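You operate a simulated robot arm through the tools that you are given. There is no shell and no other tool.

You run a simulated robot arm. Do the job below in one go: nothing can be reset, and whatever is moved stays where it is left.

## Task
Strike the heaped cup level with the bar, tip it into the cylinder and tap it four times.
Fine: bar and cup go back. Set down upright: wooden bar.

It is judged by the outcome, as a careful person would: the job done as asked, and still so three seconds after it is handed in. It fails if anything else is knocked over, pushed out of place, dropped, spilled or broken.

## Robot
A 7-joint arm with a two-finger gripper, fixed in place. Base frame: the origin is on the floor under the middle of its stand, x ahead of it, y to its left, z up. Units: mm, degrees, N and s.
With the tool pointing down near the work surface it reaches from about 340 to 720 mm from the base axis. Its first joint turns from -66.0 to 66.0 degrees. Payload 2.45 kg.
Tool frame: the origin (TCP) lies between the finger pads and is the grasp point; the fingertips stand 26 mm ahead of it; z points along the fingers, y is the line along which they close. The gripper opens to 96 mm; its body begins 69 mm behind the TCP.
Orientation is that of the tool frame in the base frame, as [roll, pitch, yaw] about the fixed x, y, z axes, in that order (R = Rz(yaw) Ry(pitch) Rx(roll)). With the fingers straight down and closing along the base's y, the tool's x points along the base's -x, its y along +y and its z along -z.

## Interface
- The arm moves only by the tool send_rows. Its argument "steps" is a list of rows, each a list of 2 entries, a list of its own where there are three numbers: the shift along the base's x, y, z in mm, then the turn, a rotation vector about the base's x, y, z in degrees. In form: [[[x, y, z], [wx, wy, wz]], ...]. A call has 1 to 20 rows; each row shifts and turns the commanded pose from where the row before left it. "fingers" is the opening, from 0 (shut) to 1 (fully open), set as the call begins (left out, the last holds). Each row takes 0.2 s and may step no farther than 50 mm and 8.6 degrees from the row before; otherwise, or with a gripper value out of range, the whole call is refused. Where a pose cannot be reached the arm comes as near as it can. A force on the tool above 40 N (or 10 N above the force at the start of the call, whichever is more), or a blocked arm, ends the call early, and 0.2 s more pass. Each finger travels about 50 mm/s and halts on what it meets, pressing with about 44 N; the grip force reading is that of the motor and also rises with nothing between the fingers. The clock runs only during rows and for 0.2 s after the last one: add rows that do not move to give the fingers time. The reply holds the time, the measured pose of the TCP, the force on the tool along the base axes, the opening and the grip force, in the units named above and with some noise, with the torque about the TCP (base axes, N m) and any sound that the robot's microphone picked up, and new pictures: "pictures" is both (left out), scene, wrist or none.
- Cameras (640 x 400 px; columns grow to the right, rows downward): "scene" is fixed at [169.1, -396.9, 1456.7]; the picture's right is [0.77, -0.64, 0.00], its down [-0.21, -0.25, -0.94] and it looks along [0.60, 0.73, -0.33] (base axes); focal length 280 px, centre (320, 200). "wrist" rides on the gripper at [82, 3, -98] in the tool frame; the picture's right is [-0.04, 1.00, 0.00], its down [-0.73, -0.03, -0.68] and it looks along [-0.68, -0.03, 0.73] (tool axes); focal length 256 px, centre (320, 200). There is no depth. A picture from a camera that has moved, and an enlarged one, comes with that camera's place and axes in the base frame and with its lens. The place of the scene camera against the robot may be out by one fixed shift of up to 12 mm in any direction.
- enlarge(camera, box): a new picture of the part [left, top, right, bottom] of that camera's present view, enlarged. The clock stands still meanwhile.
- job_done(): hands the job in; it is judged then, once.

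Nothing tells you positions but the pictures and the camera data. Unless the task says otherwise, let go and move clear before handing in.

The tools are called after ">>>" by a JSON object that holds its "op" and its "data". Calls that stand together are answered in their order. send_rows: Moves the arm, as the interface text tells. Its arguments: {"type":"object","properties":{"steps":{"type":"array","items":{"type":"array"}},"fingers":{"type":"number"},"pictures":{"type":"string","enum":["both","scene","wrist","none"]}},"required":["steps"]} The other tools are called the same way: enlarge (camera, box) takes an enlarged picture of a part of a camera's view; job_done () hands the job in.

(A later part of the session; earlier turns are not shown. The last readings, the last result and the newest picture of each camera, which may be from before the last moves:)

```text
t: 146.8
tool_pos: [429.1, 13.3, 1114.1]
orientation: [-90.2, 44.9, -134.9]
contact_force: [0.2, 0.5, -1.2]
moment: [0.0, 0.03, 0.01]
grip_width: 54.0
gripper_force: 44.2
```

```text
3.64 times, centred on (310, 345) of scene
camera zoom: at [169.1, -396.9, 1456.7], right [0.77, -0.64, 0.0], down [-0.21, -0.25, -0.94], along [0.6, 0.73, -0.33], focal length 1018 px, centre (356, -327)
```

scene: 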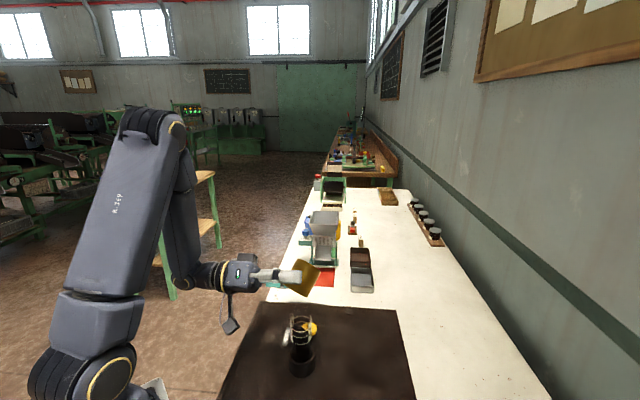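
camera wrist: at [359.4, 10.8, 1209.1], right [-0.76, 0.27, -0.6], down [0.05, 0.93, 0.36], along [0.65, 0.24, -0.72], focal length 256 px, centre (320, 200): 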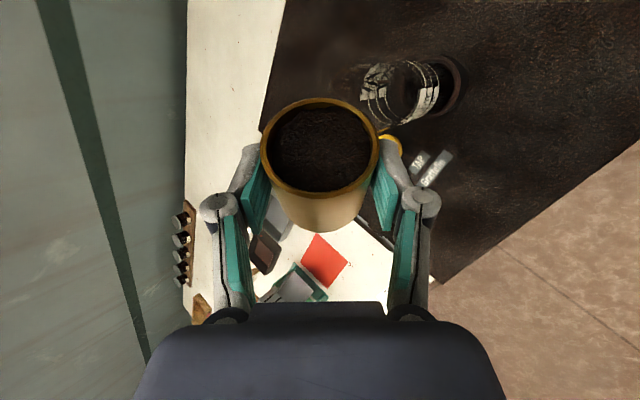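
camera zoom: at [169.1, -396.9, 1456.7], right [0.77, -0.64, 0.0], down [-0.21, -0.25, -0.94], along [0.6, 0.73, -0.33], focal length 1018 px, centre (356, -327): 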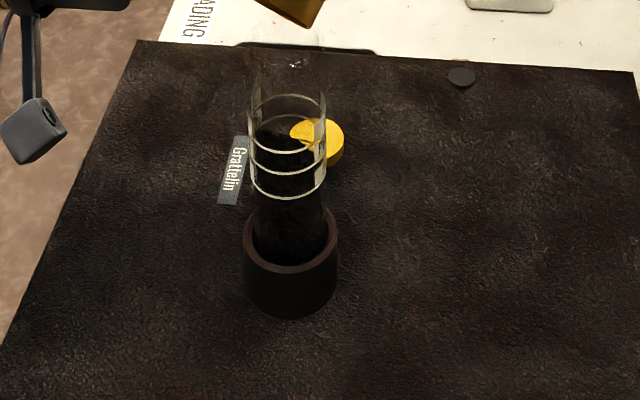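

The cup is empty (its bottom is visible) and the cylinder holds the tea up to its ring bands. I'll lift straight up clear of the cylinder, then unroll the cup upright.

>>> {"op": "send_rows", "data": {"steps": [[[0, 0, 10], [0, 0, 0]], [[0, 0, 25], [0, 0, 0]], [[0, 0, 30], [0, 0, 0]], [[0, 0, 20], [0, 0, 0]], [[0, 0, 0], [0, 0, 0]]], "pictures": "none"}}

>>> {"op": "send_rows", "data": {"steps": [[[1.5, 8, 0], [-5.966, 5.966, 0]], [[1.5, 8, 0], [-5.966, 5.966, 0]], [[1.5, 8, 0], [-5.966, 5.966, 0]], [[1.5, 8, 0], [-5.966, 5.966, 0]], [[1.5, 8, 0], [-5.966, 5.966, 0]], [[1.5, 8, 0], [-5.966, 5.966, 0]], [[1.5, 8, 0], [-5.966, 5.966, 0]], [[1.5, 8, 0], [-5.966, 5.966, 0]], [[1.5, 8, 0], [-5.966, 5.966, 0]], [[1.5, 8, 0], [-5.966, 5.966, 0]], [[1.5, 8, 0], [-5.966, 5.966, 0]], [[1.5, 8, 0], [-5.966, 5.966, 0]], [[1.5, 8, 0], [-5.966, 5.966, 0]], [[1.5, 8, 0], [-5.966, 5.966, 0]], [[1.5, 8, 0], [-5.966, 5.966, 0]], [[1.5, 8, 0], [-5.966, 5.966, 0]]], "pictures": "scene"}}

>>> {"op": "send_rows", "data": {"steps": [[[6, 5, 0], [5.893, 5.893, 0]], [[6, 5, 0], [5.893, 5.893, 0]], [[6, 5, 0], [5.893, 5.893, 0]], [[10, 3, -5], [0, 0, -5]], [[10, 3, -5], [0, 0, -5]], [[10, 3, -5], [0, 0, -4.7]], [[0, 0, 0], [0, 0, 0]], [[0, 0, 0], [0, 0, 0]]]}}

```text
t: 148.0
tool_pos: [431.1, 13.4, 1198.9]
orientation: [-90.3, 44.9, -135.0]
contact_force: [0.2, -0.4, -1.4]
moment: [0.07, -0.02, 0.0]
grip_width: 54.0
gripper_force: 44.0
```

```text
t: 151.4
tool_pos: [454.4, 141.2, 1200.4]
orientation: [89.3, -89.7, 45.4]
contact_force: [0.2, 0.7, -0.3]
moment: [0.02, 0.02, 0.02]
grip_width: 54.0
gripper_force: 43.7
```

scene: 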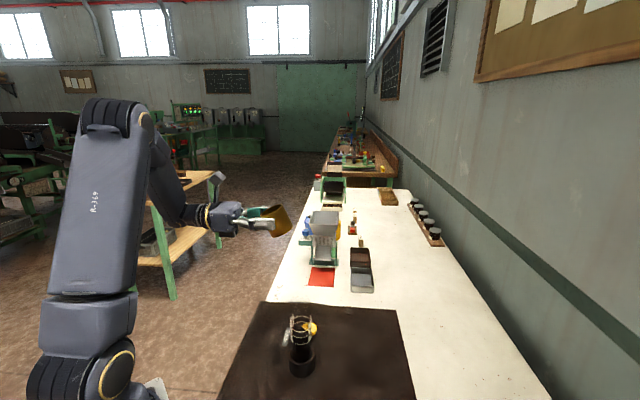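

```text
t: 153.2
tool_pos: [501.4, 166.1, 1182.8]
orientation: [179.4, -65.0, -59.4]
contact_force: [-0.5, 0.1, -0.1]
moment: [-0.01, 0.01, 0.05]
grip_width: 53.9
gripper_force: 44.0
camera wrist: at [472.4, 209.7, 1300.7], right [-0.87, -0.49, -0.03], down [-0.44, 0.81, -0.38], along [0.21, -0.32, -0.93], focal length 256 px, centre (320, 200)
```

scene: 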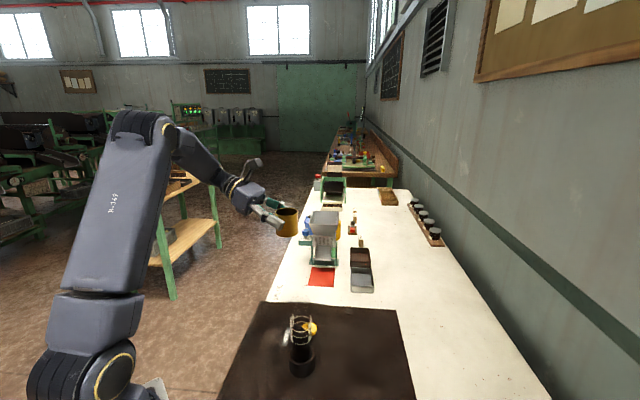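
wrist: 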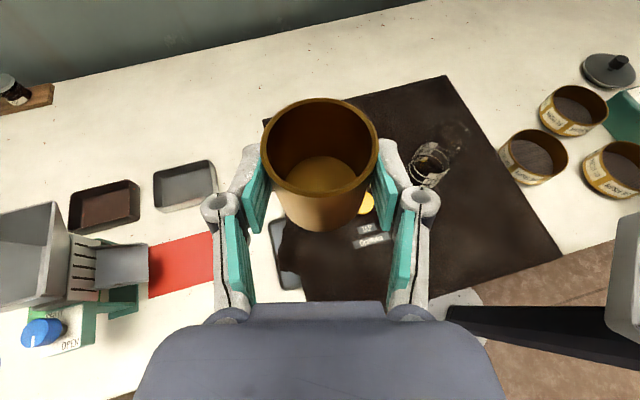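

The cup is upright and empty. Let me look closely at that dark sheet and the tray before setting the cup back.

>>> {"op": "enlarge", "data": {"camera": "wrist", "box": [240, 60, 580, 310]}}

>>> {"op": "enlarge", "data": {"camera": "scene", "box": [210, 290, 430, 400]}}

>>> {"op": "enlarge", "data": {"camera": "wrist", "box": [400, 110, 480, 210]}}

```text
1.60 times, centred on (410, 185) of wrist
camera zoom: at [472.4, 209.7, 1300.7], right [-0.87, -0.49, -0.03], down [-0.44, 0.81, -0.38], along [0.21, -0.32, -0.93], focal length 410 px, centre (176, 224)
```

zoom: 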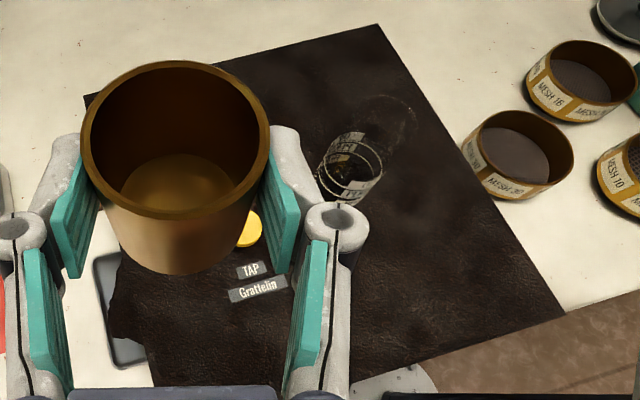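

```text
2.91 times, centred on (320, 345) of scene
camera zoom: at [169.1, -396.9, 1456.7], right [0.77, -0.64, 0.0], down [-0.21, -0.25, -0.94], along [0.6, 0.73, -0.33], focal length 814 px, centre (320, -222)
```

zoom: 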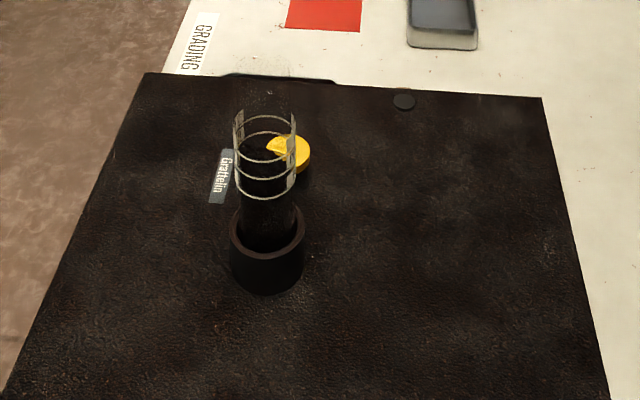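

```text
4.00 times, centred on (440, 160) of wrist
camera zoom: at [472.4, 209.7, 1300.7], right [-0.87, -0.49, -0.03], down [-0.44, 0.81, -0.38], along [0.21, -0.32, -0.93], focal length 1024 px, centre (-160, 360)
```

zoom: 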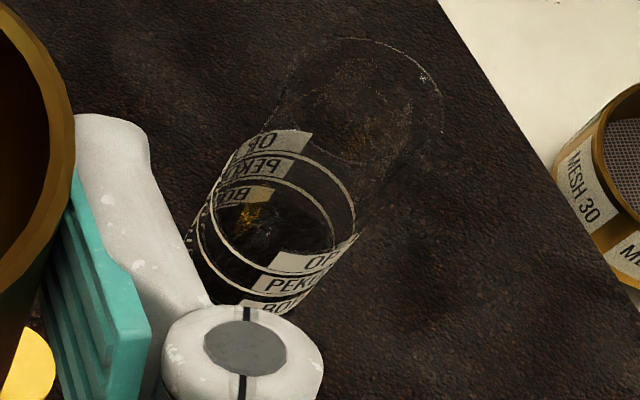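

I'll bring the cup back over its tray spot (536, 164 for the tool) and lower most of the way.

>>> {"op": "send_rows", "data": {"steps": [[[17, -0.8, -10], [0, 0, 0]], [[17.5, -0.9, -15], [0, 0, 0]], [[0, 0, -25], [0, 0, 0]], [[0, 0, -25], [0, 0, 0]], [[0, 0, -25], [0, 0, 0]], [[0, 0, -25], [0, 0, 0]], [[0, 0, -25], [0, 0, 0]], [[0, 0, -25], [0, 0, 0]], [[0, 0, -25], [0, 0, 0]], [[0, 0, -20], [0, 0, 0]], [[0, 0, -15], [0, 0, 0]], [[0, 0, 0], [0, 0, 0]]], "pictures": "none"}}

>>> {"op": "send_rows", "data": {"steps": [[[0, 0, 0], [0, 0, 0]]], "pictures": "none"}}

>>> {"op": "send_rows", "data": {"steps": [[[0, 0, 0], [0, 0, 0]]]}}

>>> {"op": "enlarge", "data": {"camera": "scene", "box": [240, 260, 352, 330]}}

```text
t: 155.8
tool_pos: [533.3, 162.2, 949.2]
orientation: [179.5, -64.9, -59.4]
contact_force: [-0.8, -0.2, -0.1]
moment: [0.05, 0.02, -0.06]
grip_width: 53.7
gripper_force: 43.9
```

```text
t: 156.2
tool_pos: [534.6, 162.6, 948.5]
orientation: [179.4, -65.0, -59.4]
contact_force: [0.0, 0.7, -0.4]
moment: [0.02, -0.04, -0.02]
grip_width: 53.8
gripper_force: 43.9
```

```text
t: 156.6
tool_pos: [533.9, 162.1, 949.9]
orientation: [179.3, -65.1, -59.4]
contact_force: [0.2, -0.4, -1.6]
moment: [0.02, 0.0, -0.04]
grip_width: 54.0
gripper_force: 44.1
camera wrist: at [504.4, 206.5, 1066.2], right [-0.87, -0.49, -0.03], down [-0.44, 0.81, -0.38], along [0.21, -0.32, -0.93], focal length 256 px, centre (320, 200)
```

scene: 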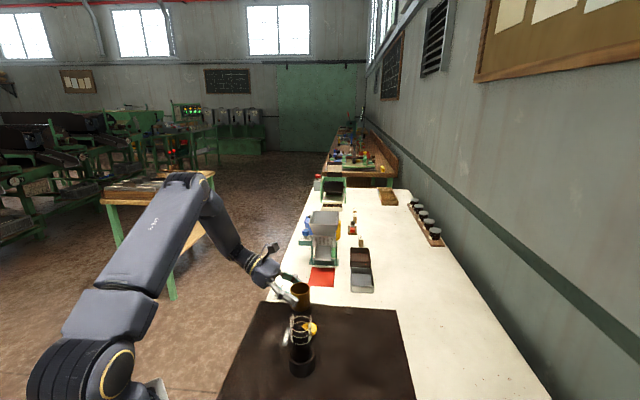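
wrist: 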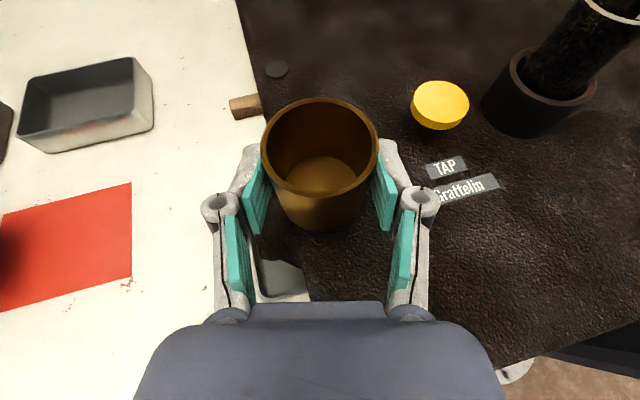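

```text
5.71 times, centred on (296, 295) of scene
camera zoom: at [169.1, -396.9, 1456.7], right [0.77, -0.64, 0.0], down [-0.21, -0.25, -0.94], along [0.6, 0.73, -0.33], focal length 1600 px, centre (457, -343)
```

zoom: 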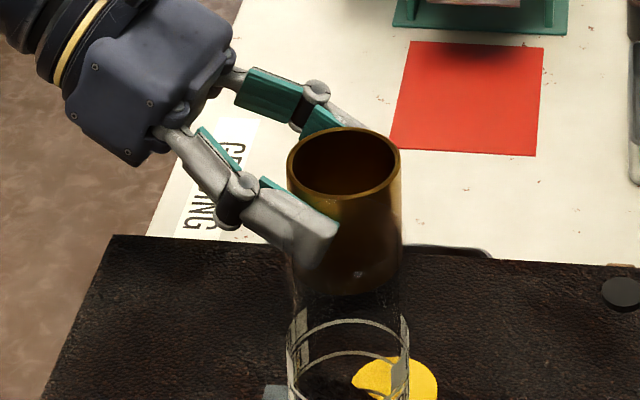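

Adjusting 2 mm to match the original grasp position and lowering further.

>>> {"op": "send_rows", "data": {"steps": [[[2, 2, -10], [0, 0, 0]], [[0, 0, -10], [0, 0, 0]], [[0, 0, -10], [0, 0, 0]], [[0, 0, -8], [0, 0, 0]], [[0, 0, -6], [0, 0, 0]], [[0, 0, -4], [0, 0, 0]], [[0, 0, 0], [0, 0, 0]], [[0, 0, 0], [0, 0, 0]]], "pictures": "none"}}

>>> {"op": "send_rows", "data": {"steps": [[[0, 0, 0], [0, 0, 0]]]}}

>>> {"op": "enlarge", "data": {"camera": "scene", "box": [240, 260, 352, 330]}}

```text
t: 158.4
tool_pos: [537.6, 164.8, 901.6]
orientation: [179.4, -64.9, -59.3]
contact_force: [-0.2, -0.3, -0.3]
moment: [-0.01, 0.01, 0.0]
grip_width: 53.8
gripper_force: 43.9
```

```text
t: 158.8
tool_pos: [536.5, 165.4, 900.7]
orientation: [179.4, -64.9, -59.4]
contact_force: [0.3, -0.1, -0.6]
moment: [0.03, 0.01, 0.0]
grip_width: 53.8
gripper_force: 44.7
camera wrist: at [507.0, 210.4, 1017.9], right [-0.87, -0.49, -0.03], down [-0.44, 0.81, -0.38], along [0.21, -0.32, -0.93], focal length 256 px, centre (320, 200)
```

scene: 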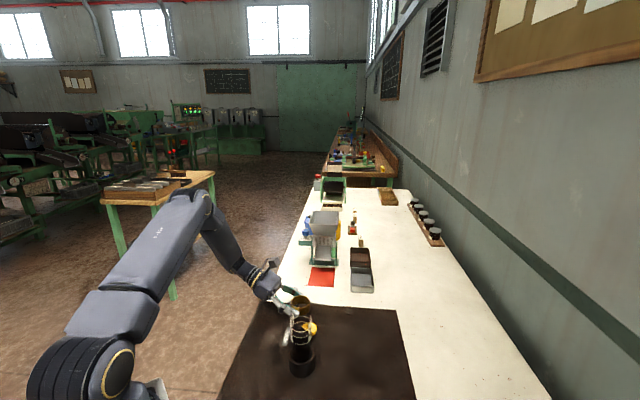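
wrist: 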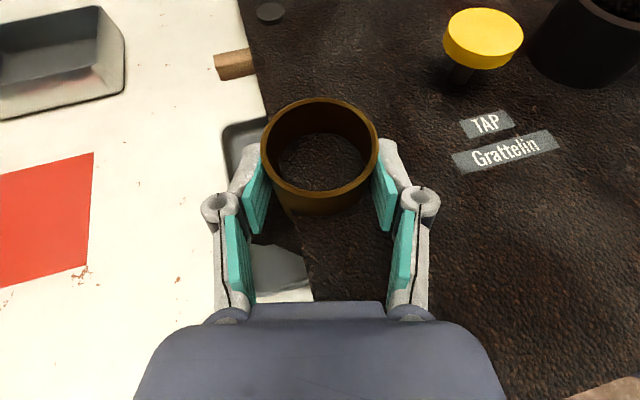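

```text
5.71 times, centred on (296, 295) of scene
camera zoom: at [169.1, -396.9, 1456.7], right [0.77, -0.64, 0.0], down [-0.21, -0.25, -0.94], along [0.6, 0.73, -0.33], focal length 1600 px, centre (457, -343)
```

zoom: 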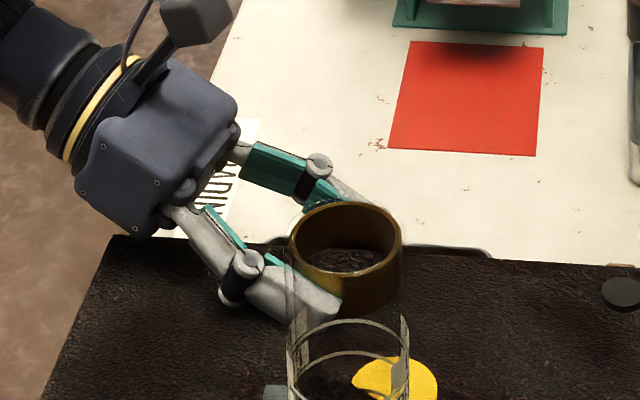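

The dark sheet passes straight through the cup—it's only drawn, not solid. Lowering the last few mm with small steps until touch.

>>> {"op": "send_rows", "data": {"steps": [[[0, 0, -2.5], [0, 0, 0]], [[0, 0, -2.5], [0, 0, 0]], [[0, 0, 0], [0, 0, 0]]], "pictures": "none"}}

>>> {"op": "send_rows", "data": {"steps": [[[0, 0, -0.5], [0, 0, 0]], [[0, 0, 0], [0, 0, 0]]], "pictures": "none"}}

>>> {"op": "send_rows", "data": {"steps": [[[0, 0, -0.5], [0, 0, 0]], [[0, 0, 0], [0, 0, 0]]], "pictures": "none"}}

```text
t: 159.6
tool_pos: [537.5, 164.1, 896.0]
orientation: [179.3, -65.0, -59.4]
contact_force: [-0.1, -0.9, -0.9]
moment: [0.01, -0.03, -0.02]
grip_width: 53.7
gripper_force: 44.1
```

```text
t: 160.2
tool_pos: [537.0, 164.8, 895.3]
orientation: [179.4, -65.1, -59.4]
contact_force: [-1.0, 0.0, 5.9]
moment: [-0.18, 0.15, -0.05]
grip_width: 53.5
gripper_force: 44.1
```

```text
t: 160.8
tool_pos: [539.0, 164.9, 895.4]
orientation: [179.6, -65.0, -59.6]
contact_force: [0.3, -0.2, 11.1]
moment: [-0.3, 0.16, 0.06]
grip_width: 53.4
gripper_force: 43.9
```

Touched down. Easing up half a millimetre and releasing.

>>> {"op": "send_rows", "data": {"steps": [[[0, 0, 0.5], [0, 0, 0]], [[0, 0, 0], [0, 0, 0]]], "pictures": "none"}}

>>> {"op": "send_rows", "data": {"steps": [[[0, 0, 0], [0, 0, 0]], [[0, 0, 0], [0, 0, 0]], [[0, 0, 0], [0, 0, 0]]], "fingers": 0.68}}

>>> {"op": "enlarge", "data": {"camera": "scene", "box": [240, 260, 352, 330]}}

>>> {"op": "enlarge", "data": {"camera": "wrist", "box": [200, 80, 456, 240]}}

```text
t: 161.4
tool_pos: [537.7, 165.5, 895.7]
orientation: [179.6, -65.0, -59.4]
contact_force: [3.8, -1.5, 8.7]
moment: [-0.31, 0.0, 0.12]
grip_width: 53.5
gripper_force: 44.1
```

```text
t: 162.2
tool_pos: [536.9, 165.2, 894.8]
orientation: [179.3, -64.9, -59.4]
contact_force: [0.5, -0.4, -0.5]
moment: [0.01, 0.01, 0.01]
grip_width: 65.2
gripper_force: 0.0
camera wrist: at [507.3, 209.6, 1012.5], right [-0.87, -0.49, -0.03], down [-0.44, 0.81, -0.38], along [0.21, -0.32, -0.93], focal length 256 px, centre (320, 200)
```

scene: 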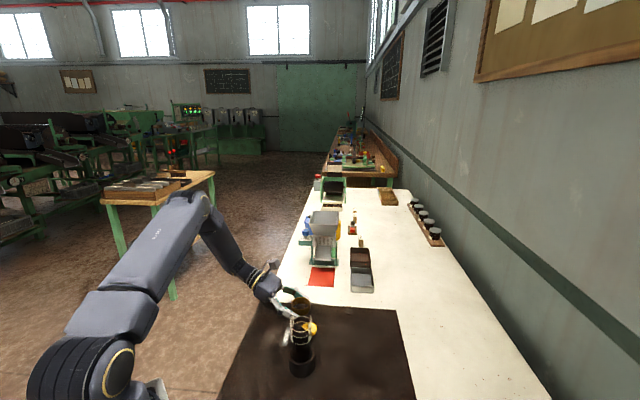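
wrist: 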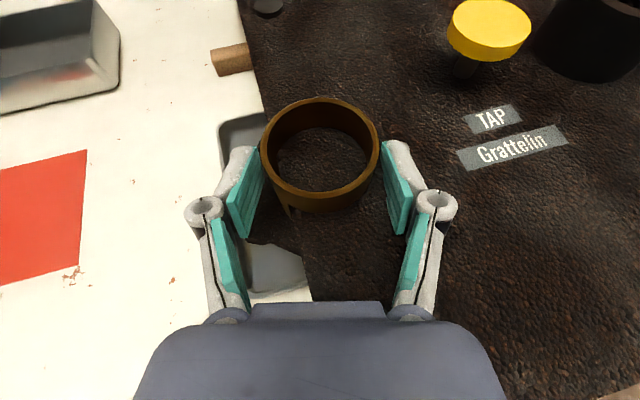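

```text
5.71 times, centred on (296, 295) of scene
camera zoom: at [169.1, -396.9, 1456.7], right [0.77, -0.64, 0.0], down [-0.21, -0.25, -0.94], along [0.6, 0.73, -0.33], focal length 1600 px, centre (457, -343)
```

zoom: 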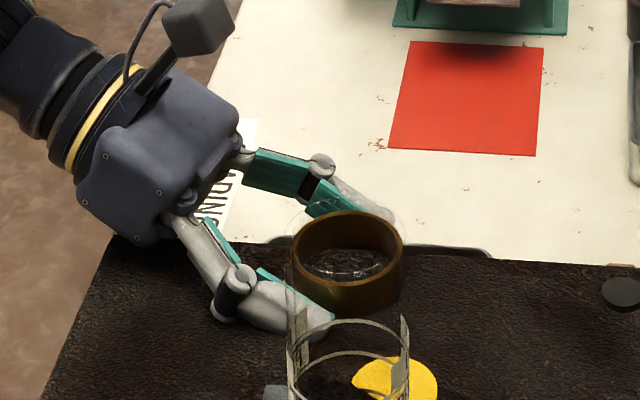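

```text
2.50 times, centred on (328, 160) of wrist
camera zoom: at [507.3, 209.6, 1012.5], right [-0.87, -0.49, -0.03], down [-0.44, 0.81, -0.38], along [0.21, -0.32, -0.93], focal length 640 px, centre (300, 300)
```

zoom: 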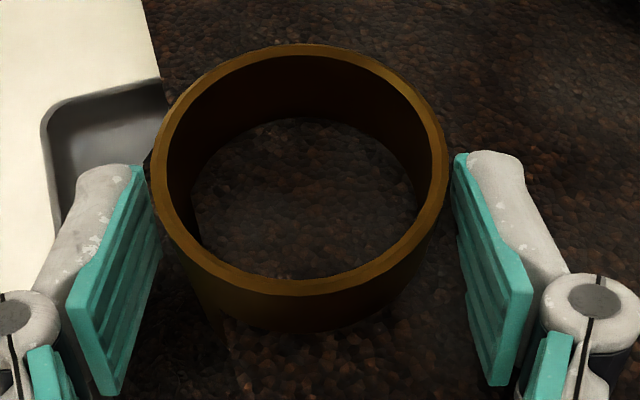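

The cup is back upright on its spot. Retreating along the tool axis, then up and around to set up for pressing the yellow TAP button with closed fingers.

>>> {"op": "send_rows", "data": {"steps": [[[-4.6, 7.8, 4.2], [0, 0, 0]], [[-9.14, 15.65, 8.45], [0, 0, 0]], [[-9.14, 15.65, 8.45], [0, 0, 0]], [[-9.14, 15.65, 8.45], [0, 0, 0]], [[-9.14, 15.65, 8.45], [0, 0, 0]], [[-9.14, 15.65, 8.45], [0, 0, 0]], [[0, 0, 30], [0, 0, 0]], [[0, 0, 40], [0, 0, 0]], [[0, 0, 40], [0, 0, 0]], [[0, 0, 40], [0, 0, 0]], [[0, 0, 40], [0, 0, 0]], [[0, 0, 0], [0, 0, 0]]]}}

>>> {"op": "enlarge", "data": {"camera": "scene", "box": [240, 280, 400, 380]}}

>>> {"op": "enlarge", "data": {"camera": "wrist", "box": [200, 60, 456, 220]}}

```text
t: 164.8
tool_pos: [487.1, 250.5, 1133.4]
orientation: [179.5, -65.0, -59.5]
contact_force: [1.4, -0.2, 0.3]
moment: [0.0, 0.02, 0.01]
grip_width: 65.2
gripper_force: 0.1
camera wrist: at [458.5, 294.6, 1249.6], right [-0.87, -0.49, -0.03], down [-0.44, 0.81, -0.38], along [0.21, -0.32, -0.93], focal length 256 px, centre (320, 200)
```

scene: 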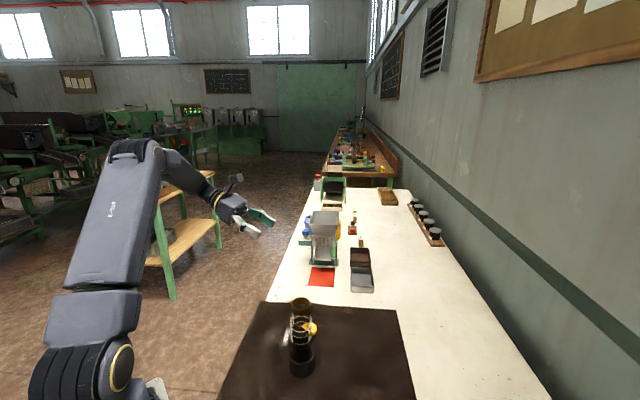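
wrist: 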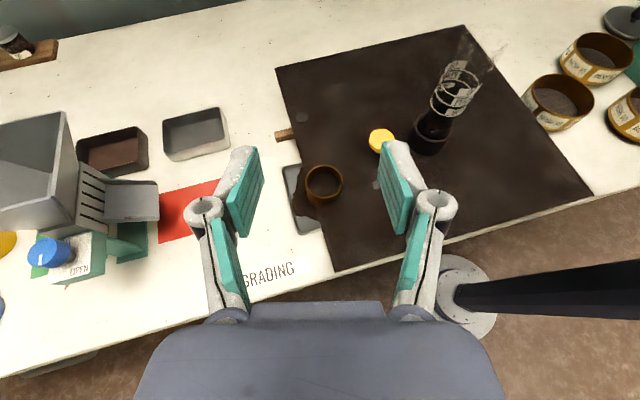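

```text
4.00 times, centred on (320, 330) of scene
camera zoom: at [169.1, -396.9, 1456.7], right [0.77, -0.64, 0.0], down [-0.21, -0.25, -0.94], along [0.6, 0.73, -0.33], focal length 1120 px, centre (320, -320)
```

zoom: 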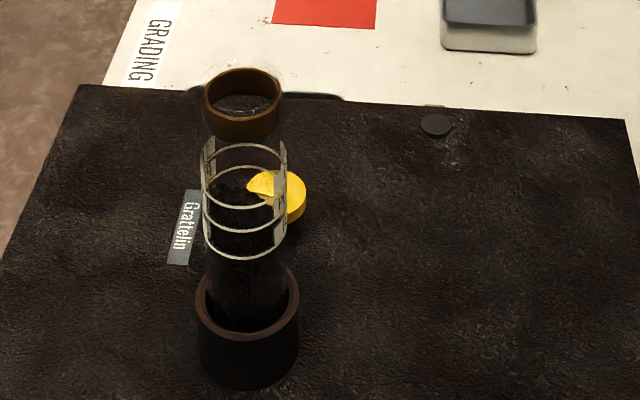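

```text
2.50 times, centred on (328, 140) of wrist
camera zoom: at [458.5, 294.6, 1249.6], right [-0.87, -0.49, -0.03], down [-0.44, 0.81, -0.38], along [0.21, -0.32, -0.93], focal length 640 px, centre (300, 350)
```

zoom: 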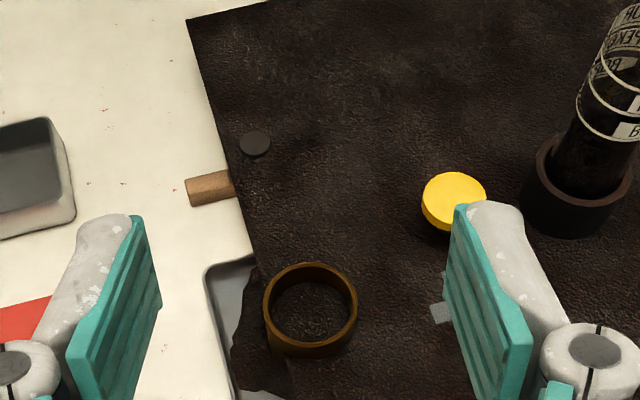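

Now closing the fingers and moving to a tool-down pose above the yellow button, leaning the gripper body away from the cylinder.

>>> {"op": "send_rows", "data": {"steps": [[[0, -20, 0], [0, 0, 7.25]], [[0, -20, 0], [0, 0, 7.25]], [[0.9, -19.7, 0], [5.745, 5.745, 0]], [[0.9, -19.7, 0], [5.745, 5.745, 0]], [[0.9, -19.7, 0], [5.745, 5.745, 0]], [[0.9, -19.7, 0], [5.745, 5.745, 0]], [[0.9, -19.7, 0], [5.745, 5.745, 0]], [[0.9, -19.7, 0], [5.745, 5.745, 0]], [[0.9, -19.7, 0], [5.745, 5.745, 0]], [[0.9, -19.7, 0], [5.745, 5.745, 0]], [[0, 0, 0], [-4.714, 4.714, 0]], [[0, 0, 0], [-4.714, 4.714, 0]], [[0, 0, 0], [-4.714, 4.714, 0]], [[0, 0, 0], [0, 0, 0]]], "fingers": 0}}

>>> {"op": "enlarge", "data": {"camera": "scene", "box": [220, 200, 380, 360]}}

```text
t: 167.8
tool_pos: [495.7, 55.5, 1131.3]
orientation: [159.5, 0.1, -44.9]
contact_force: [1.1, 0.0, 0.0]
moment: [0.02, -0.01, -0.02]
grip_width: 0.0
gripper_force: 28.6
camera wrist: at [575.1, 18.0, 1226.2], right [-0.69, -0.63, 0.35], down [-0.33, 0.71, 0.63], along [-0.64, 0.32, -0.7], focal length 256 px, centre (320, 200)
```

scene: 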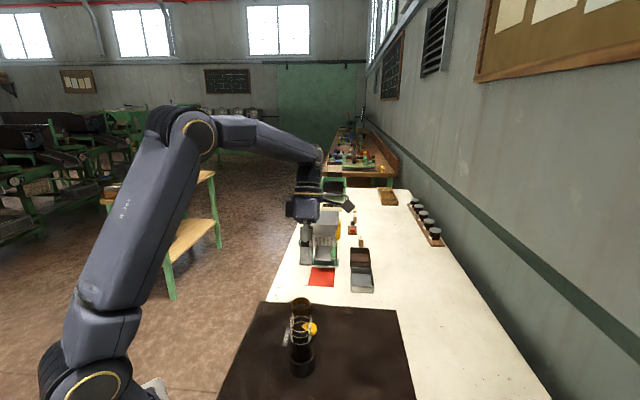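
wrist: 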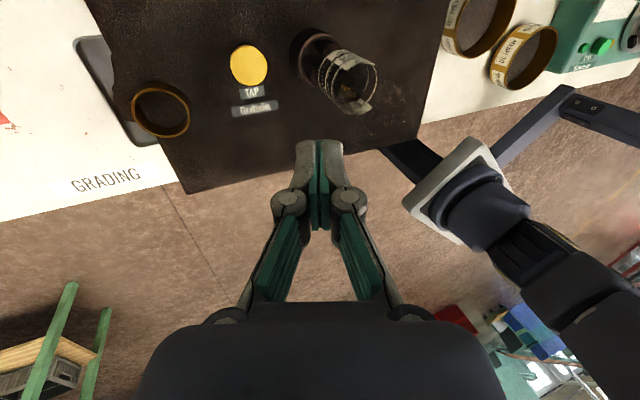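

```text
2.50 times, centred on (300, 280) of scene
camera zoom: at [169.1, -396.9, 1456.7], right [0.77, -0.64, 0.0], down [-0.21, -0.25, -0.94], along [0.6, 0.73, -0.33], focal length 700 px, centre (370, 0)
```

zoom: 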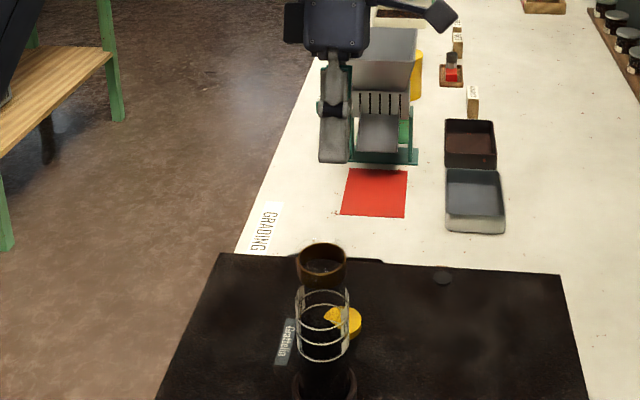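

In position above the button with the body leaning away from the cylinder. Lowering to about 50 mm above the button for a closer check.

>>> {"op": "send_rows", "data": {"steps": [[[0.5, -5, -30], [0, 0, 0]], [[0, 0, -35], [0, 0, 0]], [[0, 0, -35], [0, 0, 0]], [[0, 0, -30], [0, 0, 0]], [[0, 0, 0], [0, 0, 0]]]}}

>>> {"op": "enlarge", "data": {"camera": "wrist", "box": [220, 60, 420, 185]}}

>>> {"op": "enlarge", "data": {"camera": "scene", "box": [250, 250, 378, 370]}}

```text
t: 169.0
tool_pos: [494.7, 48.1, 1001.4]
orientation: [159.6, 0.2, -45.0]
contact_force: [-1.4, -1.3, 0.1]
moment: [-0.01, 0.0, 0.01]
grip_width: 0.0
gripper_force: 28.3
camera wrist: at [575.2, 11.0, 1095.9], right [-0.69, -0.63, 0.35], down [-0.33, 0.71, 0.63], along [-0.64, 0.32, -0.7], focal length 256 px, centre (320, 200)
```

scene: 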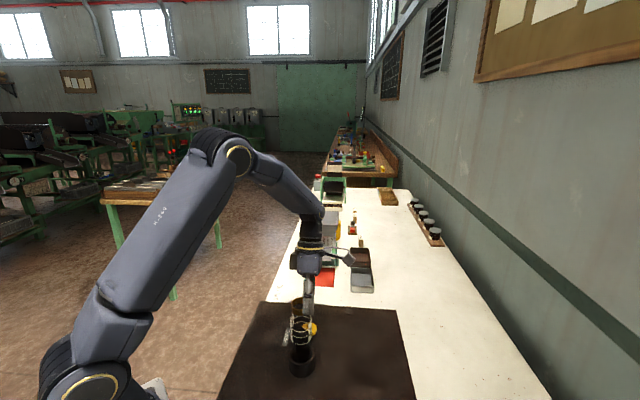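
wrist: 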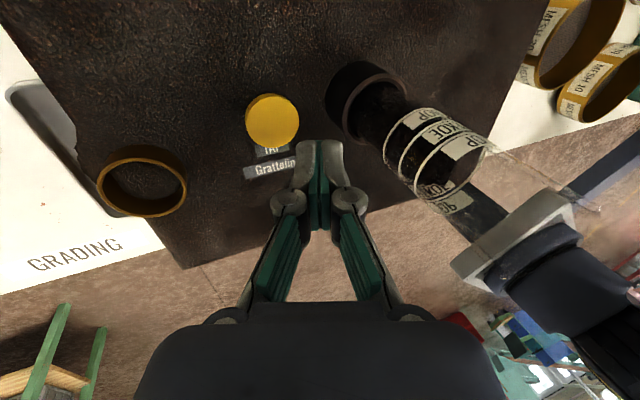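

```text
3.20 times, centred on (320, 122) of wrist
camera zoom: at [575.2, 11.0, 1095.9], right [-0.69, -0.63, 0.35], down [-0.33, 0.71, 0.63], along [-0.64, 0.32, -0.7], focal length 819 px, centre (320, 448)
```

zoom: 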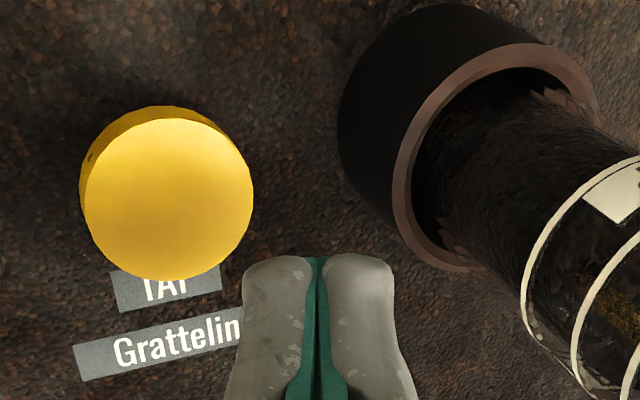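

```text
3.33 times, centred on (314, 310) of scene
camera zoom: at [169.1, -396.9, 1456.7], right [0.77, -0.64, 0.0], down [-0.21, -0.25, -0.94], along [0.6, 0.73, -0.33], focal length 933 px, centre (340, -167)
```

zoom: 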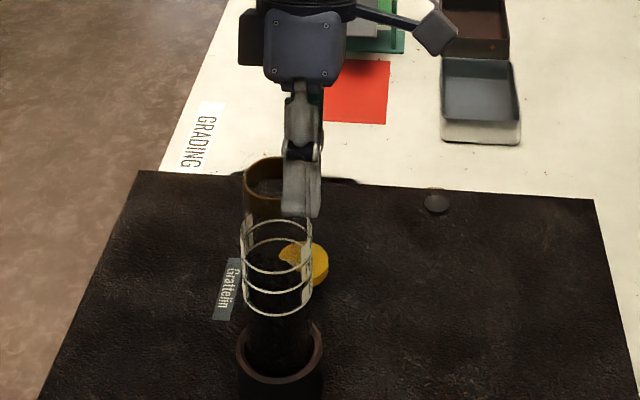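

The button centre is at about (500, 53), top z≈923. I'll align the fingertip edge to it and lower to just above.

>>> {"op": "send_rows", "data": {"steps": [[[1.6, 1.4, -15], [0, 0, 0]], [[0, 0, -15], [0, 0, 0]], [[0, 0, -8], [0, 0, 0]], [[0, 0, 0], [0, 0, 0]]]}}

>>> {"op": "enlarge", "data": {"camera": "wrist", "box": [220, 80, 420, 205]}}

>>> {"op": "enlarge", "data": {"camera": "scene", "box": [266, 280, 346, 360]}}

```text
t: 170.0
tool_pos: [496.9, 50.2, 963.6]
orientation: [159.6, 0.1, -45.1]
contact_force: [-0.3, -0.8, -0.1]
moment: [0.02, -0.02, -0.04]
grip_width: 0.0
gripper_force: 28.7
camera wrist: at [576.5, 13.1, 1058.1], right [-0.69, -0.63, 0.35], down [-0.33, 0.71, 0.63], along [-0.64, 0.32, -0.7], focal length 256 px, centre (320, 200)
```

scene: 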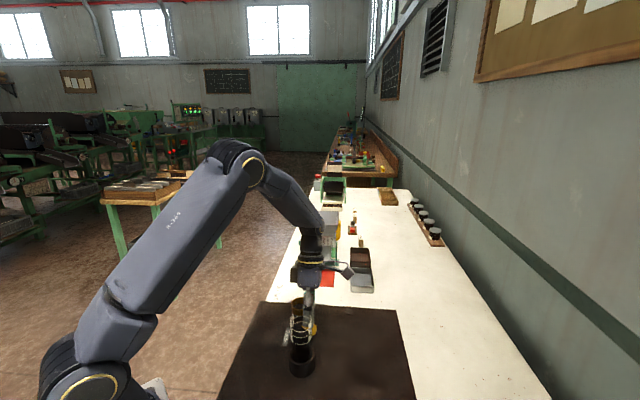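
wrist: 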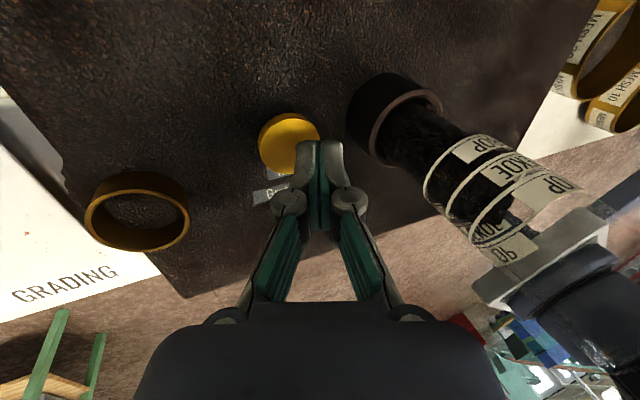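

```text
3.20 times, centred on (320, 142) of wrist
camera zoom: at [576.5, 13.1, 1058.1], right [-0.69, -0.63, 0.35], down [-0.33, 0.71, 0.63], along [-0.64, 0.32, -0.7], focal length 819 px, centre (320, 384)
```

zoom: 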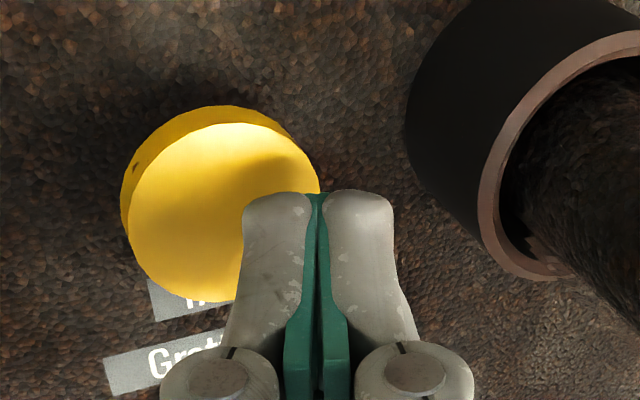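

```text
5.00 times, centred on (306, 320) of scene
camera zoom: at [169.1, -396.9, 1456.7], right [0.77, -0.64, 0.0], down [-0.21, -0.25, -0.94], along [0.6, 0.73, -0.33], focal length 1400 px, centre (390, -400)
```

zoom: 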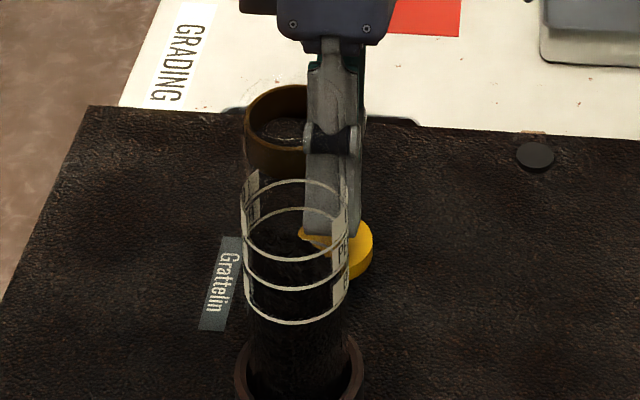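

The fingertip edge is right above the button's centre. Pressing down slowly now, watching force and sound.

>>> {"op": "send_rows", "data": {"steps": [[[0, 0, -3], [0, 0, 0]], [[0, 0, -3], [0, 0, 0]], [[0, 0, -2], [0, 0, 0]], [[0, 0, 0], [0, 0, 0]]], "pictures": "none"}}

>>> {"op": "send_rows", "data": {"steps": [[[0, 0, -1], [0, 0, 0]], [[0, 0, -1], [0, 0, 0]], [[0, 0, 0], [0, 0, 0]]], "pictures": "none"}}

>>> {"op": "send_rows", "data": {"steps": [[[0, 0, -1], [0, 0, 0]], [[0, 0, -1], [0, 0, 0]], [[0, 0, 0], [0, 0, 0]]], "pictures": "none"}}

```text
t: 171.0
tool_pos: [496.6, 51.1, 955.0]
orientation: [159.5, 0.1, -45.0]
contact_force: [-0.6, -0.3, -0.4]
moment: [-0.04, 0.03, -0.01]
grip_width: 0.1
gripper_force: 28.5
```

```text
t: 171.8
tool_pos: [495.9, 50.6, 953.9]
orientation: [159.6, 0.1, -45.1]
contact_force: [-0.3, 0.0, 0.0]
moment: [-0.02, 0.0, 0.01]
grip_width: 0.2
gripper_force: 28.4
```

```text
t: 172.6
tool_pos: [497.4, 49.3, 951.9]
orientation: [159.6, 0.1, -45.0]
contact_force: [0.4, -0.1, -0.3]
moment: [-0.01, -0.03, 0.04]
grip_width: 0.0
gripper_force: 28.4
```

No contact yet at this height; continuing down 1 mm at a time.

>>> {"op": "send_rows", "data": {"steps": [[[0, 0, -1], [0, 0, 0]], [[0, 0, -1], [0, 0, 0]], [[0, 0, 0], [0, 0, 0]]], "pictures": "none"}}

>>> {"op": "send_rows", "data": {"steps": [[[0, 0, -1], [0, 0, 0]], [[0, 0, -1], [0, 0, 0]], [[0, 0, 0], [0, 0, 0]]], "pictures": "wrist"}}

>>> {"op": "enlarge", "data": {"camera": "wrist", "box": [220, 80, 420, 205]}}

```text
t: 173.4
tool_pos: [497.6, 49.4, 950.8]
orientation: [159.6, 0.0, -45.0]
contact_force: [-0.7, 0.5, -0.6]
moment: [0.02, 0.01, 0.0]
grip_width: 0.1
gripper_force: 28.3
```

```text
t: 174.2
tool_pos: [496.7, 49.0, 948.2]
orientation: [159.7, 0.1, -45.0]
contact_force: [-0.2, -0.6, 0.8]
moment: [0.0, -0.01, 0.01]
grip_width: 0.1
gripper_force: 28.7
camera wrist: at [576.3, 13.1, 1042.8], right [-0.69, -0.63, 0.35], down [-0.33, 0.71, 0.63], along [-0.64, 0.32, -0.7], focal length 256 px, centre (320, 200)
```

wrist: 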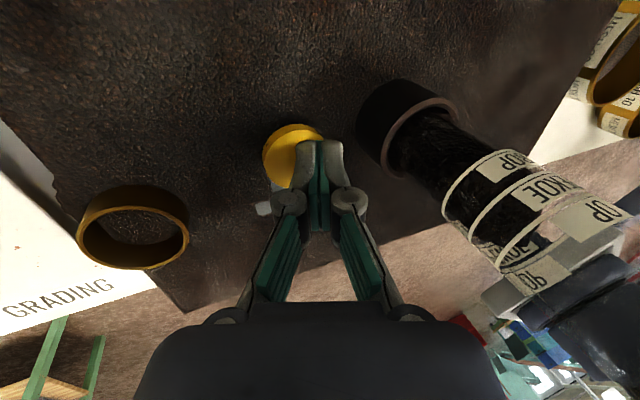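

```text
3.20 times, centred on (320, 142) of wrist
camera zoom: at [576.3, 13.1, 1042.8], right [-0.69, -0.63, 0.35], down [-0.33, 0.71, 0.63], along [-0.64, 0.32, -0.7], focal length 819 px, centre (320, 384)
```

zoom: 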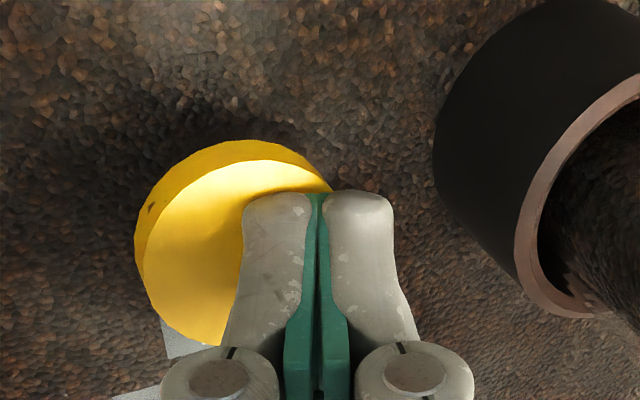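

Nearly touching. Continuing with small steps.

>>> {"op": "send_rows", "data": {"steps": [[[0, 0, -1], [0, 0, 0]], [[0, 0, 0], [0, 0, 0]]], "pictures": "none"}}

>>> {"op": "send_rows", "data": {"steps": [[[0, 0, -1], [0, 0, 0]], [[0, 0, 0], [0, 0, 0]]], "pictures": "none"}}

>>> {"op": "send_rows", "data": {"steps": [[[0, 0, -1], [0, 0, 0]], [[0, 0, 0], [0, 0, 0]]], "pictures": "none"}}

```text
t: 174.8
tool_pos: [495.9, 50.1, 946.8]
orientation: [159.5, 0.1, -45.1]
contact_force: [-1.1, -0.2, 0.5]
moment: [0.01, 0.03, 0.0]
grip_width: 0.0
gripper_force: 28.9
```

```text
t: 175.4
tool_pos: [495.8, 51.0, 946.5]
orientation: [159.7, 0.1, -45.0]
contact_force: [1.1, 0.3, 1.8]
moment: [0.01, -0.01, -0.01]
grip_width: 0.3
gripper_force: 28.2
```

```text
t: 176.0
tool_pos: [496.6, 50.1, 945.3]
orientation: [159.6, 0.1, -45.1]
contact_force: [0.9, 0.7, 1.0]
moment: [0.04, -0.04, -0.03]
grip_width: 0.0
gripper_force: 28.5
```

The button is starting to yield softly (~1–2 N). Pressing further until I hear a tap.

>>> {"op": "send_rows", "data": {"steps": [[[0, 0, -1], [0, 0, 0]], [[0, 0, -1], [0, 0, 0]], [[0, 0, 0], [0, 0, 0]]], "pictures": "none"}}

>>> {"op": "send_rows", "data": {"steps": [[[0, 0, -1], [0, 0, 0]], [[0, 0, -1], [0, 0, 0]], [[0, 0, 0], [0, 0, 0]]], "pictures": "scene"}}

```text
t: 176.8
tool_pos: [496.8, 51.2, 943.8]
orientation: [159.6, 0.0, -44.9]
contact_force: [0.5, -0.1, 3.0]
moment: [0.0, -0.02, 0.0]
grip_width: 0.3
gripper_force: 28.8
```

```text
t: 177.6
tool_pos: [497.5, 50.3, 939.9]
orientation: [159.7, 0.1, -45.1]
contact_force: [-0.1, -0.1, 2.9]
moment: [-0.03, 0.01, -0.03]
grip_width: 0.2
gripper_force: 29.1
```

scene: 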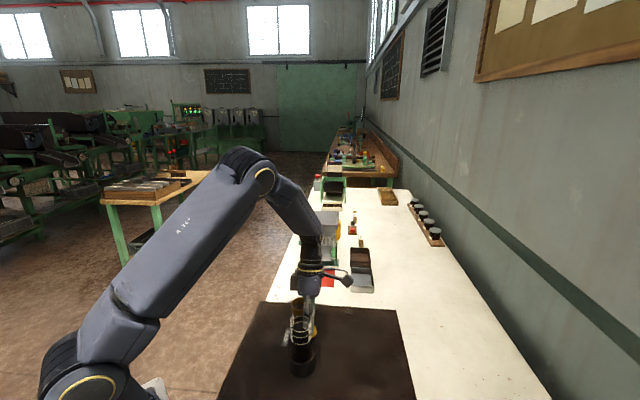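

Soft spring, ~8 mm travelled. Continuing.

>>> {"op": "send_rows", "data": {"steps": [[[0, 0, -1], [0, 0, 0]], [[0, 0, -1], [0, 0, 0]], [[0, 0, 0], [0, 0, 0]]], "pictures": "none"}}

>>> {"op": "send_rows", "data": {"steps": [[[0, 0, -1], [0, 0, 0]], [[0, 0, -1], [0, 0, 0]], [[0, 0, 0], [0, 0, 0]]], "pictures": "wrist"}}

>>> {"op": "enlarge", "data": {"camera": "wrist", "box": [220, 100, 420, 225]}}

>>> {"op": "enlarge", "data": {"camera": "scene", "box": [266, 290, 346, 370]}}

```text
t: 178.4
tool_pos: [497.0, 52.2, 939.4]
orientation: [159.5, 0.1, -45.0]
contact_force: [-2.5, -0.9, 4.8]
moment: [-0.04, 0.06, -0.02]
grip_width: 0.1
gripper_force: 28.6
```

```text
t: 179.2
tool_pos: [497.9, 50.4, 936.7]
orientation: [159.6, 0.1, -45.0]
contact_force: [2.3, -0.1, 5.3]
moment: [0.01, -0.05, 0.02]
grip_width: 0.2
gripper_force: 28.7
heard: click
camera wrist: at [576.9, 13.7, 1032.1], right [-0.69, -0.63, 0.35], down [-0.33, 0.71, 0.63], along [-0.64, 0.32, -0.7], focal length 256 px, centre (320, 200)
```

wrist: 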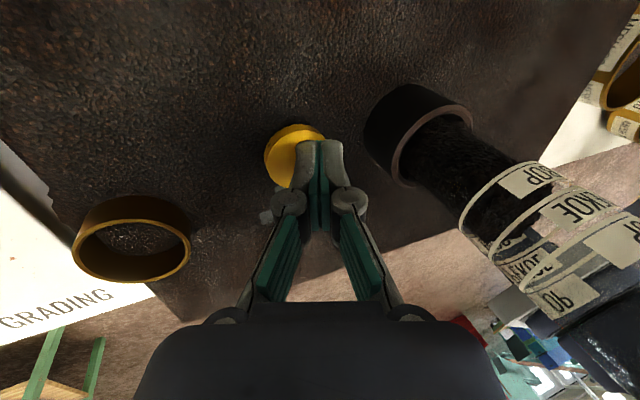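

```text
3.20 times, centred on (320, 162) of wrist
camera zoom: at [576.9, 13.7, 1032.1], right [-0.69, -0.63, 0.35], down [-0.33, 0.71, 0.63], along [-0.64, 0.32, -0.7], focal length 819 px, centre (320, 320)
```

zoom: 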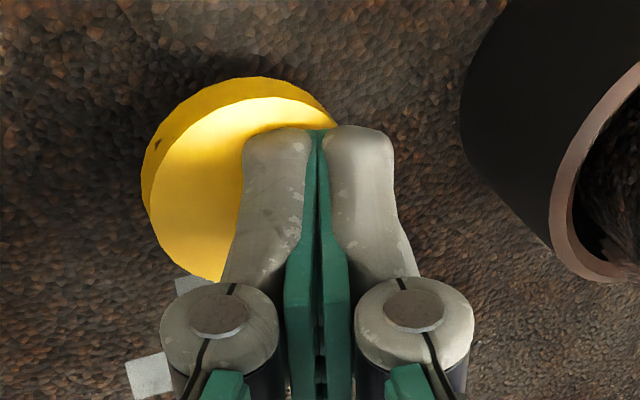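

```text
5.00 times, centred on (306, 330) of scene
camera zoom: at [169.1, -396.9, 1456.7], right [0.77, -0.64, 0.0], down [-0.21, -0.25, -0.94], along [0.6, 0.73, -0.33], focal length 1400 px, centre (390, -450)
```

zoom: 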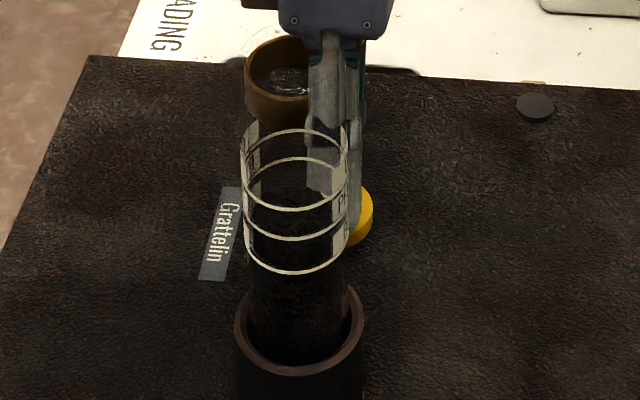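

Heard one click at ~11 mm of travel—that's tap 1. Releasing fully, then pressing for tap 2.

>>> {"op": "send_rows", "data": {"steps": [[[0, 0, 6], [0, 0, 0]], [[0, 0, 6], [0, 0, 0]], [[0, 0, 5], [0, 0, 0]], [[0, 0, 0], [0, 0, 0]], [[0, 0, 0], [0, 0, 0]]], "pictures": "none"}}

>>> {"op": "enlarge", "data": {"camera": "wrist", "box": [220, 80, 420, 205]}}

```text
t: 180.4
tool_pos: [495.2, 50.9, 954.1]
orientation: [159.6, 0.2, -45.0]
contact_force: [0.0, 0.5, 0.5]
moment: [0.01, -0.01, -0.01]
grip_width: 0.0
gripper_force: 28.7
```

```text
3.20 times, centred on (320, 142) of wrist
camera zoom: at [576.3, 14.4, 1048.6], right [-0.69, -0.63, 0.35], down [-0.33, 0.71, 0.63], along [-0.64, 0.32, -0.7], focal length 819 px, centre (320, 384)
```

zoom: 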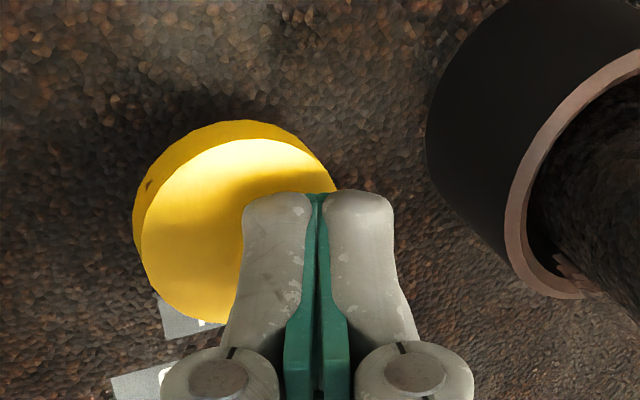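

Button is back up. Pressing for tap 2.

>>> {"op": "send_rows", "data": {"steps": [[[0, 0, -3], [0, 0, 0]], [[0, 0, -3], [0, 0, 0]], [[0, 0, -3], [0, 0, 0]], [[0, 0, -2], [0, 0, 0]], [[0, 0, -2], [0, 0, 0]], [[0, 0, -2], [0, 0, 0]], [[0, 0, -1], [0, 0, 0]], [[0, 0, -1], [0, 0, 0]], [[0, 0, 0], [0, 0, 0]]], "pictures": "none"}}

```text
t: 182.4
tool_pos: [496.0, 49.5, 937.9]
orientation: [159.6, 0.2, -45.0]
contact_force: [1.4, 1.1, 6.3]
moment: [0.0, -0.04, 0.02]
grip_width: 0.1
gripper_force: 28.6
heard: click
```

Second click heard. Releasing fully and pressing for tap 3.

>>> {"op": "send_rows", "data": {"steps": [[[0, 0, 6], [0, 0, 0]], [[0, 0, 6], [0, 0, 0]], [[0, 0, 5], [0, 0, 0]], [[0, 0, 0], [0, 0, 0]], [[0, 0, 0], [0, 0, 0]]], "pictures": "none"}}

>>> {"op": "send_rows", "data": {"steps": [[[0, 0, -3], [0, 0, 0]], [[0, 0, -3], [0, 0, 0]], [[0, 0, -3], [0, 0, 0]], [[0, 0, -2], [0, 0, 0]], [[0, 0, -2], [0, 0, 0]], [[0, 0, -2], [0, 0, 0]], [[0, 0, -1], [0, 0, 0]], [[0, 0, -1], [0, 0, 0]], [[0, 0, 0], [0, 0, 0]]], "pictures": "none"}}

```text
t: 183.6
tool_pos: [497.2, 51.4, 953.9]
orientation: [159.6, 0.1, -45.0]
contact_force: [-0.5, 0.1, 0.0]
moment: [-0.06, 0.0, -0.01]
grip_width: 0.0
gripper_force: 28.2
```

```text
t: 185.6
tool_pos: [495.7, 50.3, 936.4]
orientation: [159.6, 0.1, -45.1]
contact_force: [-0.8, 3.0, 5.2]
moment: [0.08, -0.01, 0.05]
grip_width: 0.0
gripper_force: 28.2
heard: click
```

Third click heard. Releasing and pressing for the fourth and last tap.

>>> {"op": "send_rows", "data": {"steps": [[[0, 0, 6], [0, 0, 0]], [[0, 0, 6], [0, 0, 0]], [[0, 0, 5], [0, 0, 0]], [[0, 0, 0], [0, 0, 0]], [[0, 0, 0], [0, 0, 0]]], "pictures": "none"}}

>>> {"op": "send_rows", "data": {"steps": [[[0, 0, -3], [0, 0, 0]], [[0, 0, -3], [0, 0, 0]], [[0, 0, -3], [0, 0, 0]], [[0, 0, -2], [0, 0, 0]], [[0, 0, -2], [0, 0, 0]], [[0, 0, -2], [0, 0, 0]], [[0, 0, -1], [0, 0, 0]], [[0, 0, -1], [0, 0, 0]], [[0, 0, 0], [0, 0, 0]]], "pictures": "none"}}

```text
t: 186.8
tool_pos: [495.9, 50.9, 954.0]
orientation: [159.6, 0.2, -44.9]
contact_force: [0.1, 0.4, -0.3]
moment: [-0.01, 0.02, 0.01]
grip_width: 0.0
gripper_force: 28.6
```

```text
t: 188.8
tool_pos: [497.3, 49.8, 937.4]
orientation: [159.6, -0.1, -45.0]
contact_force: [3.3, -1.1, 5.3]
moment: [-0.04, -0.11, -0.02]
grip_width: 0.0
gripper_force: 28.7
heard: click
```

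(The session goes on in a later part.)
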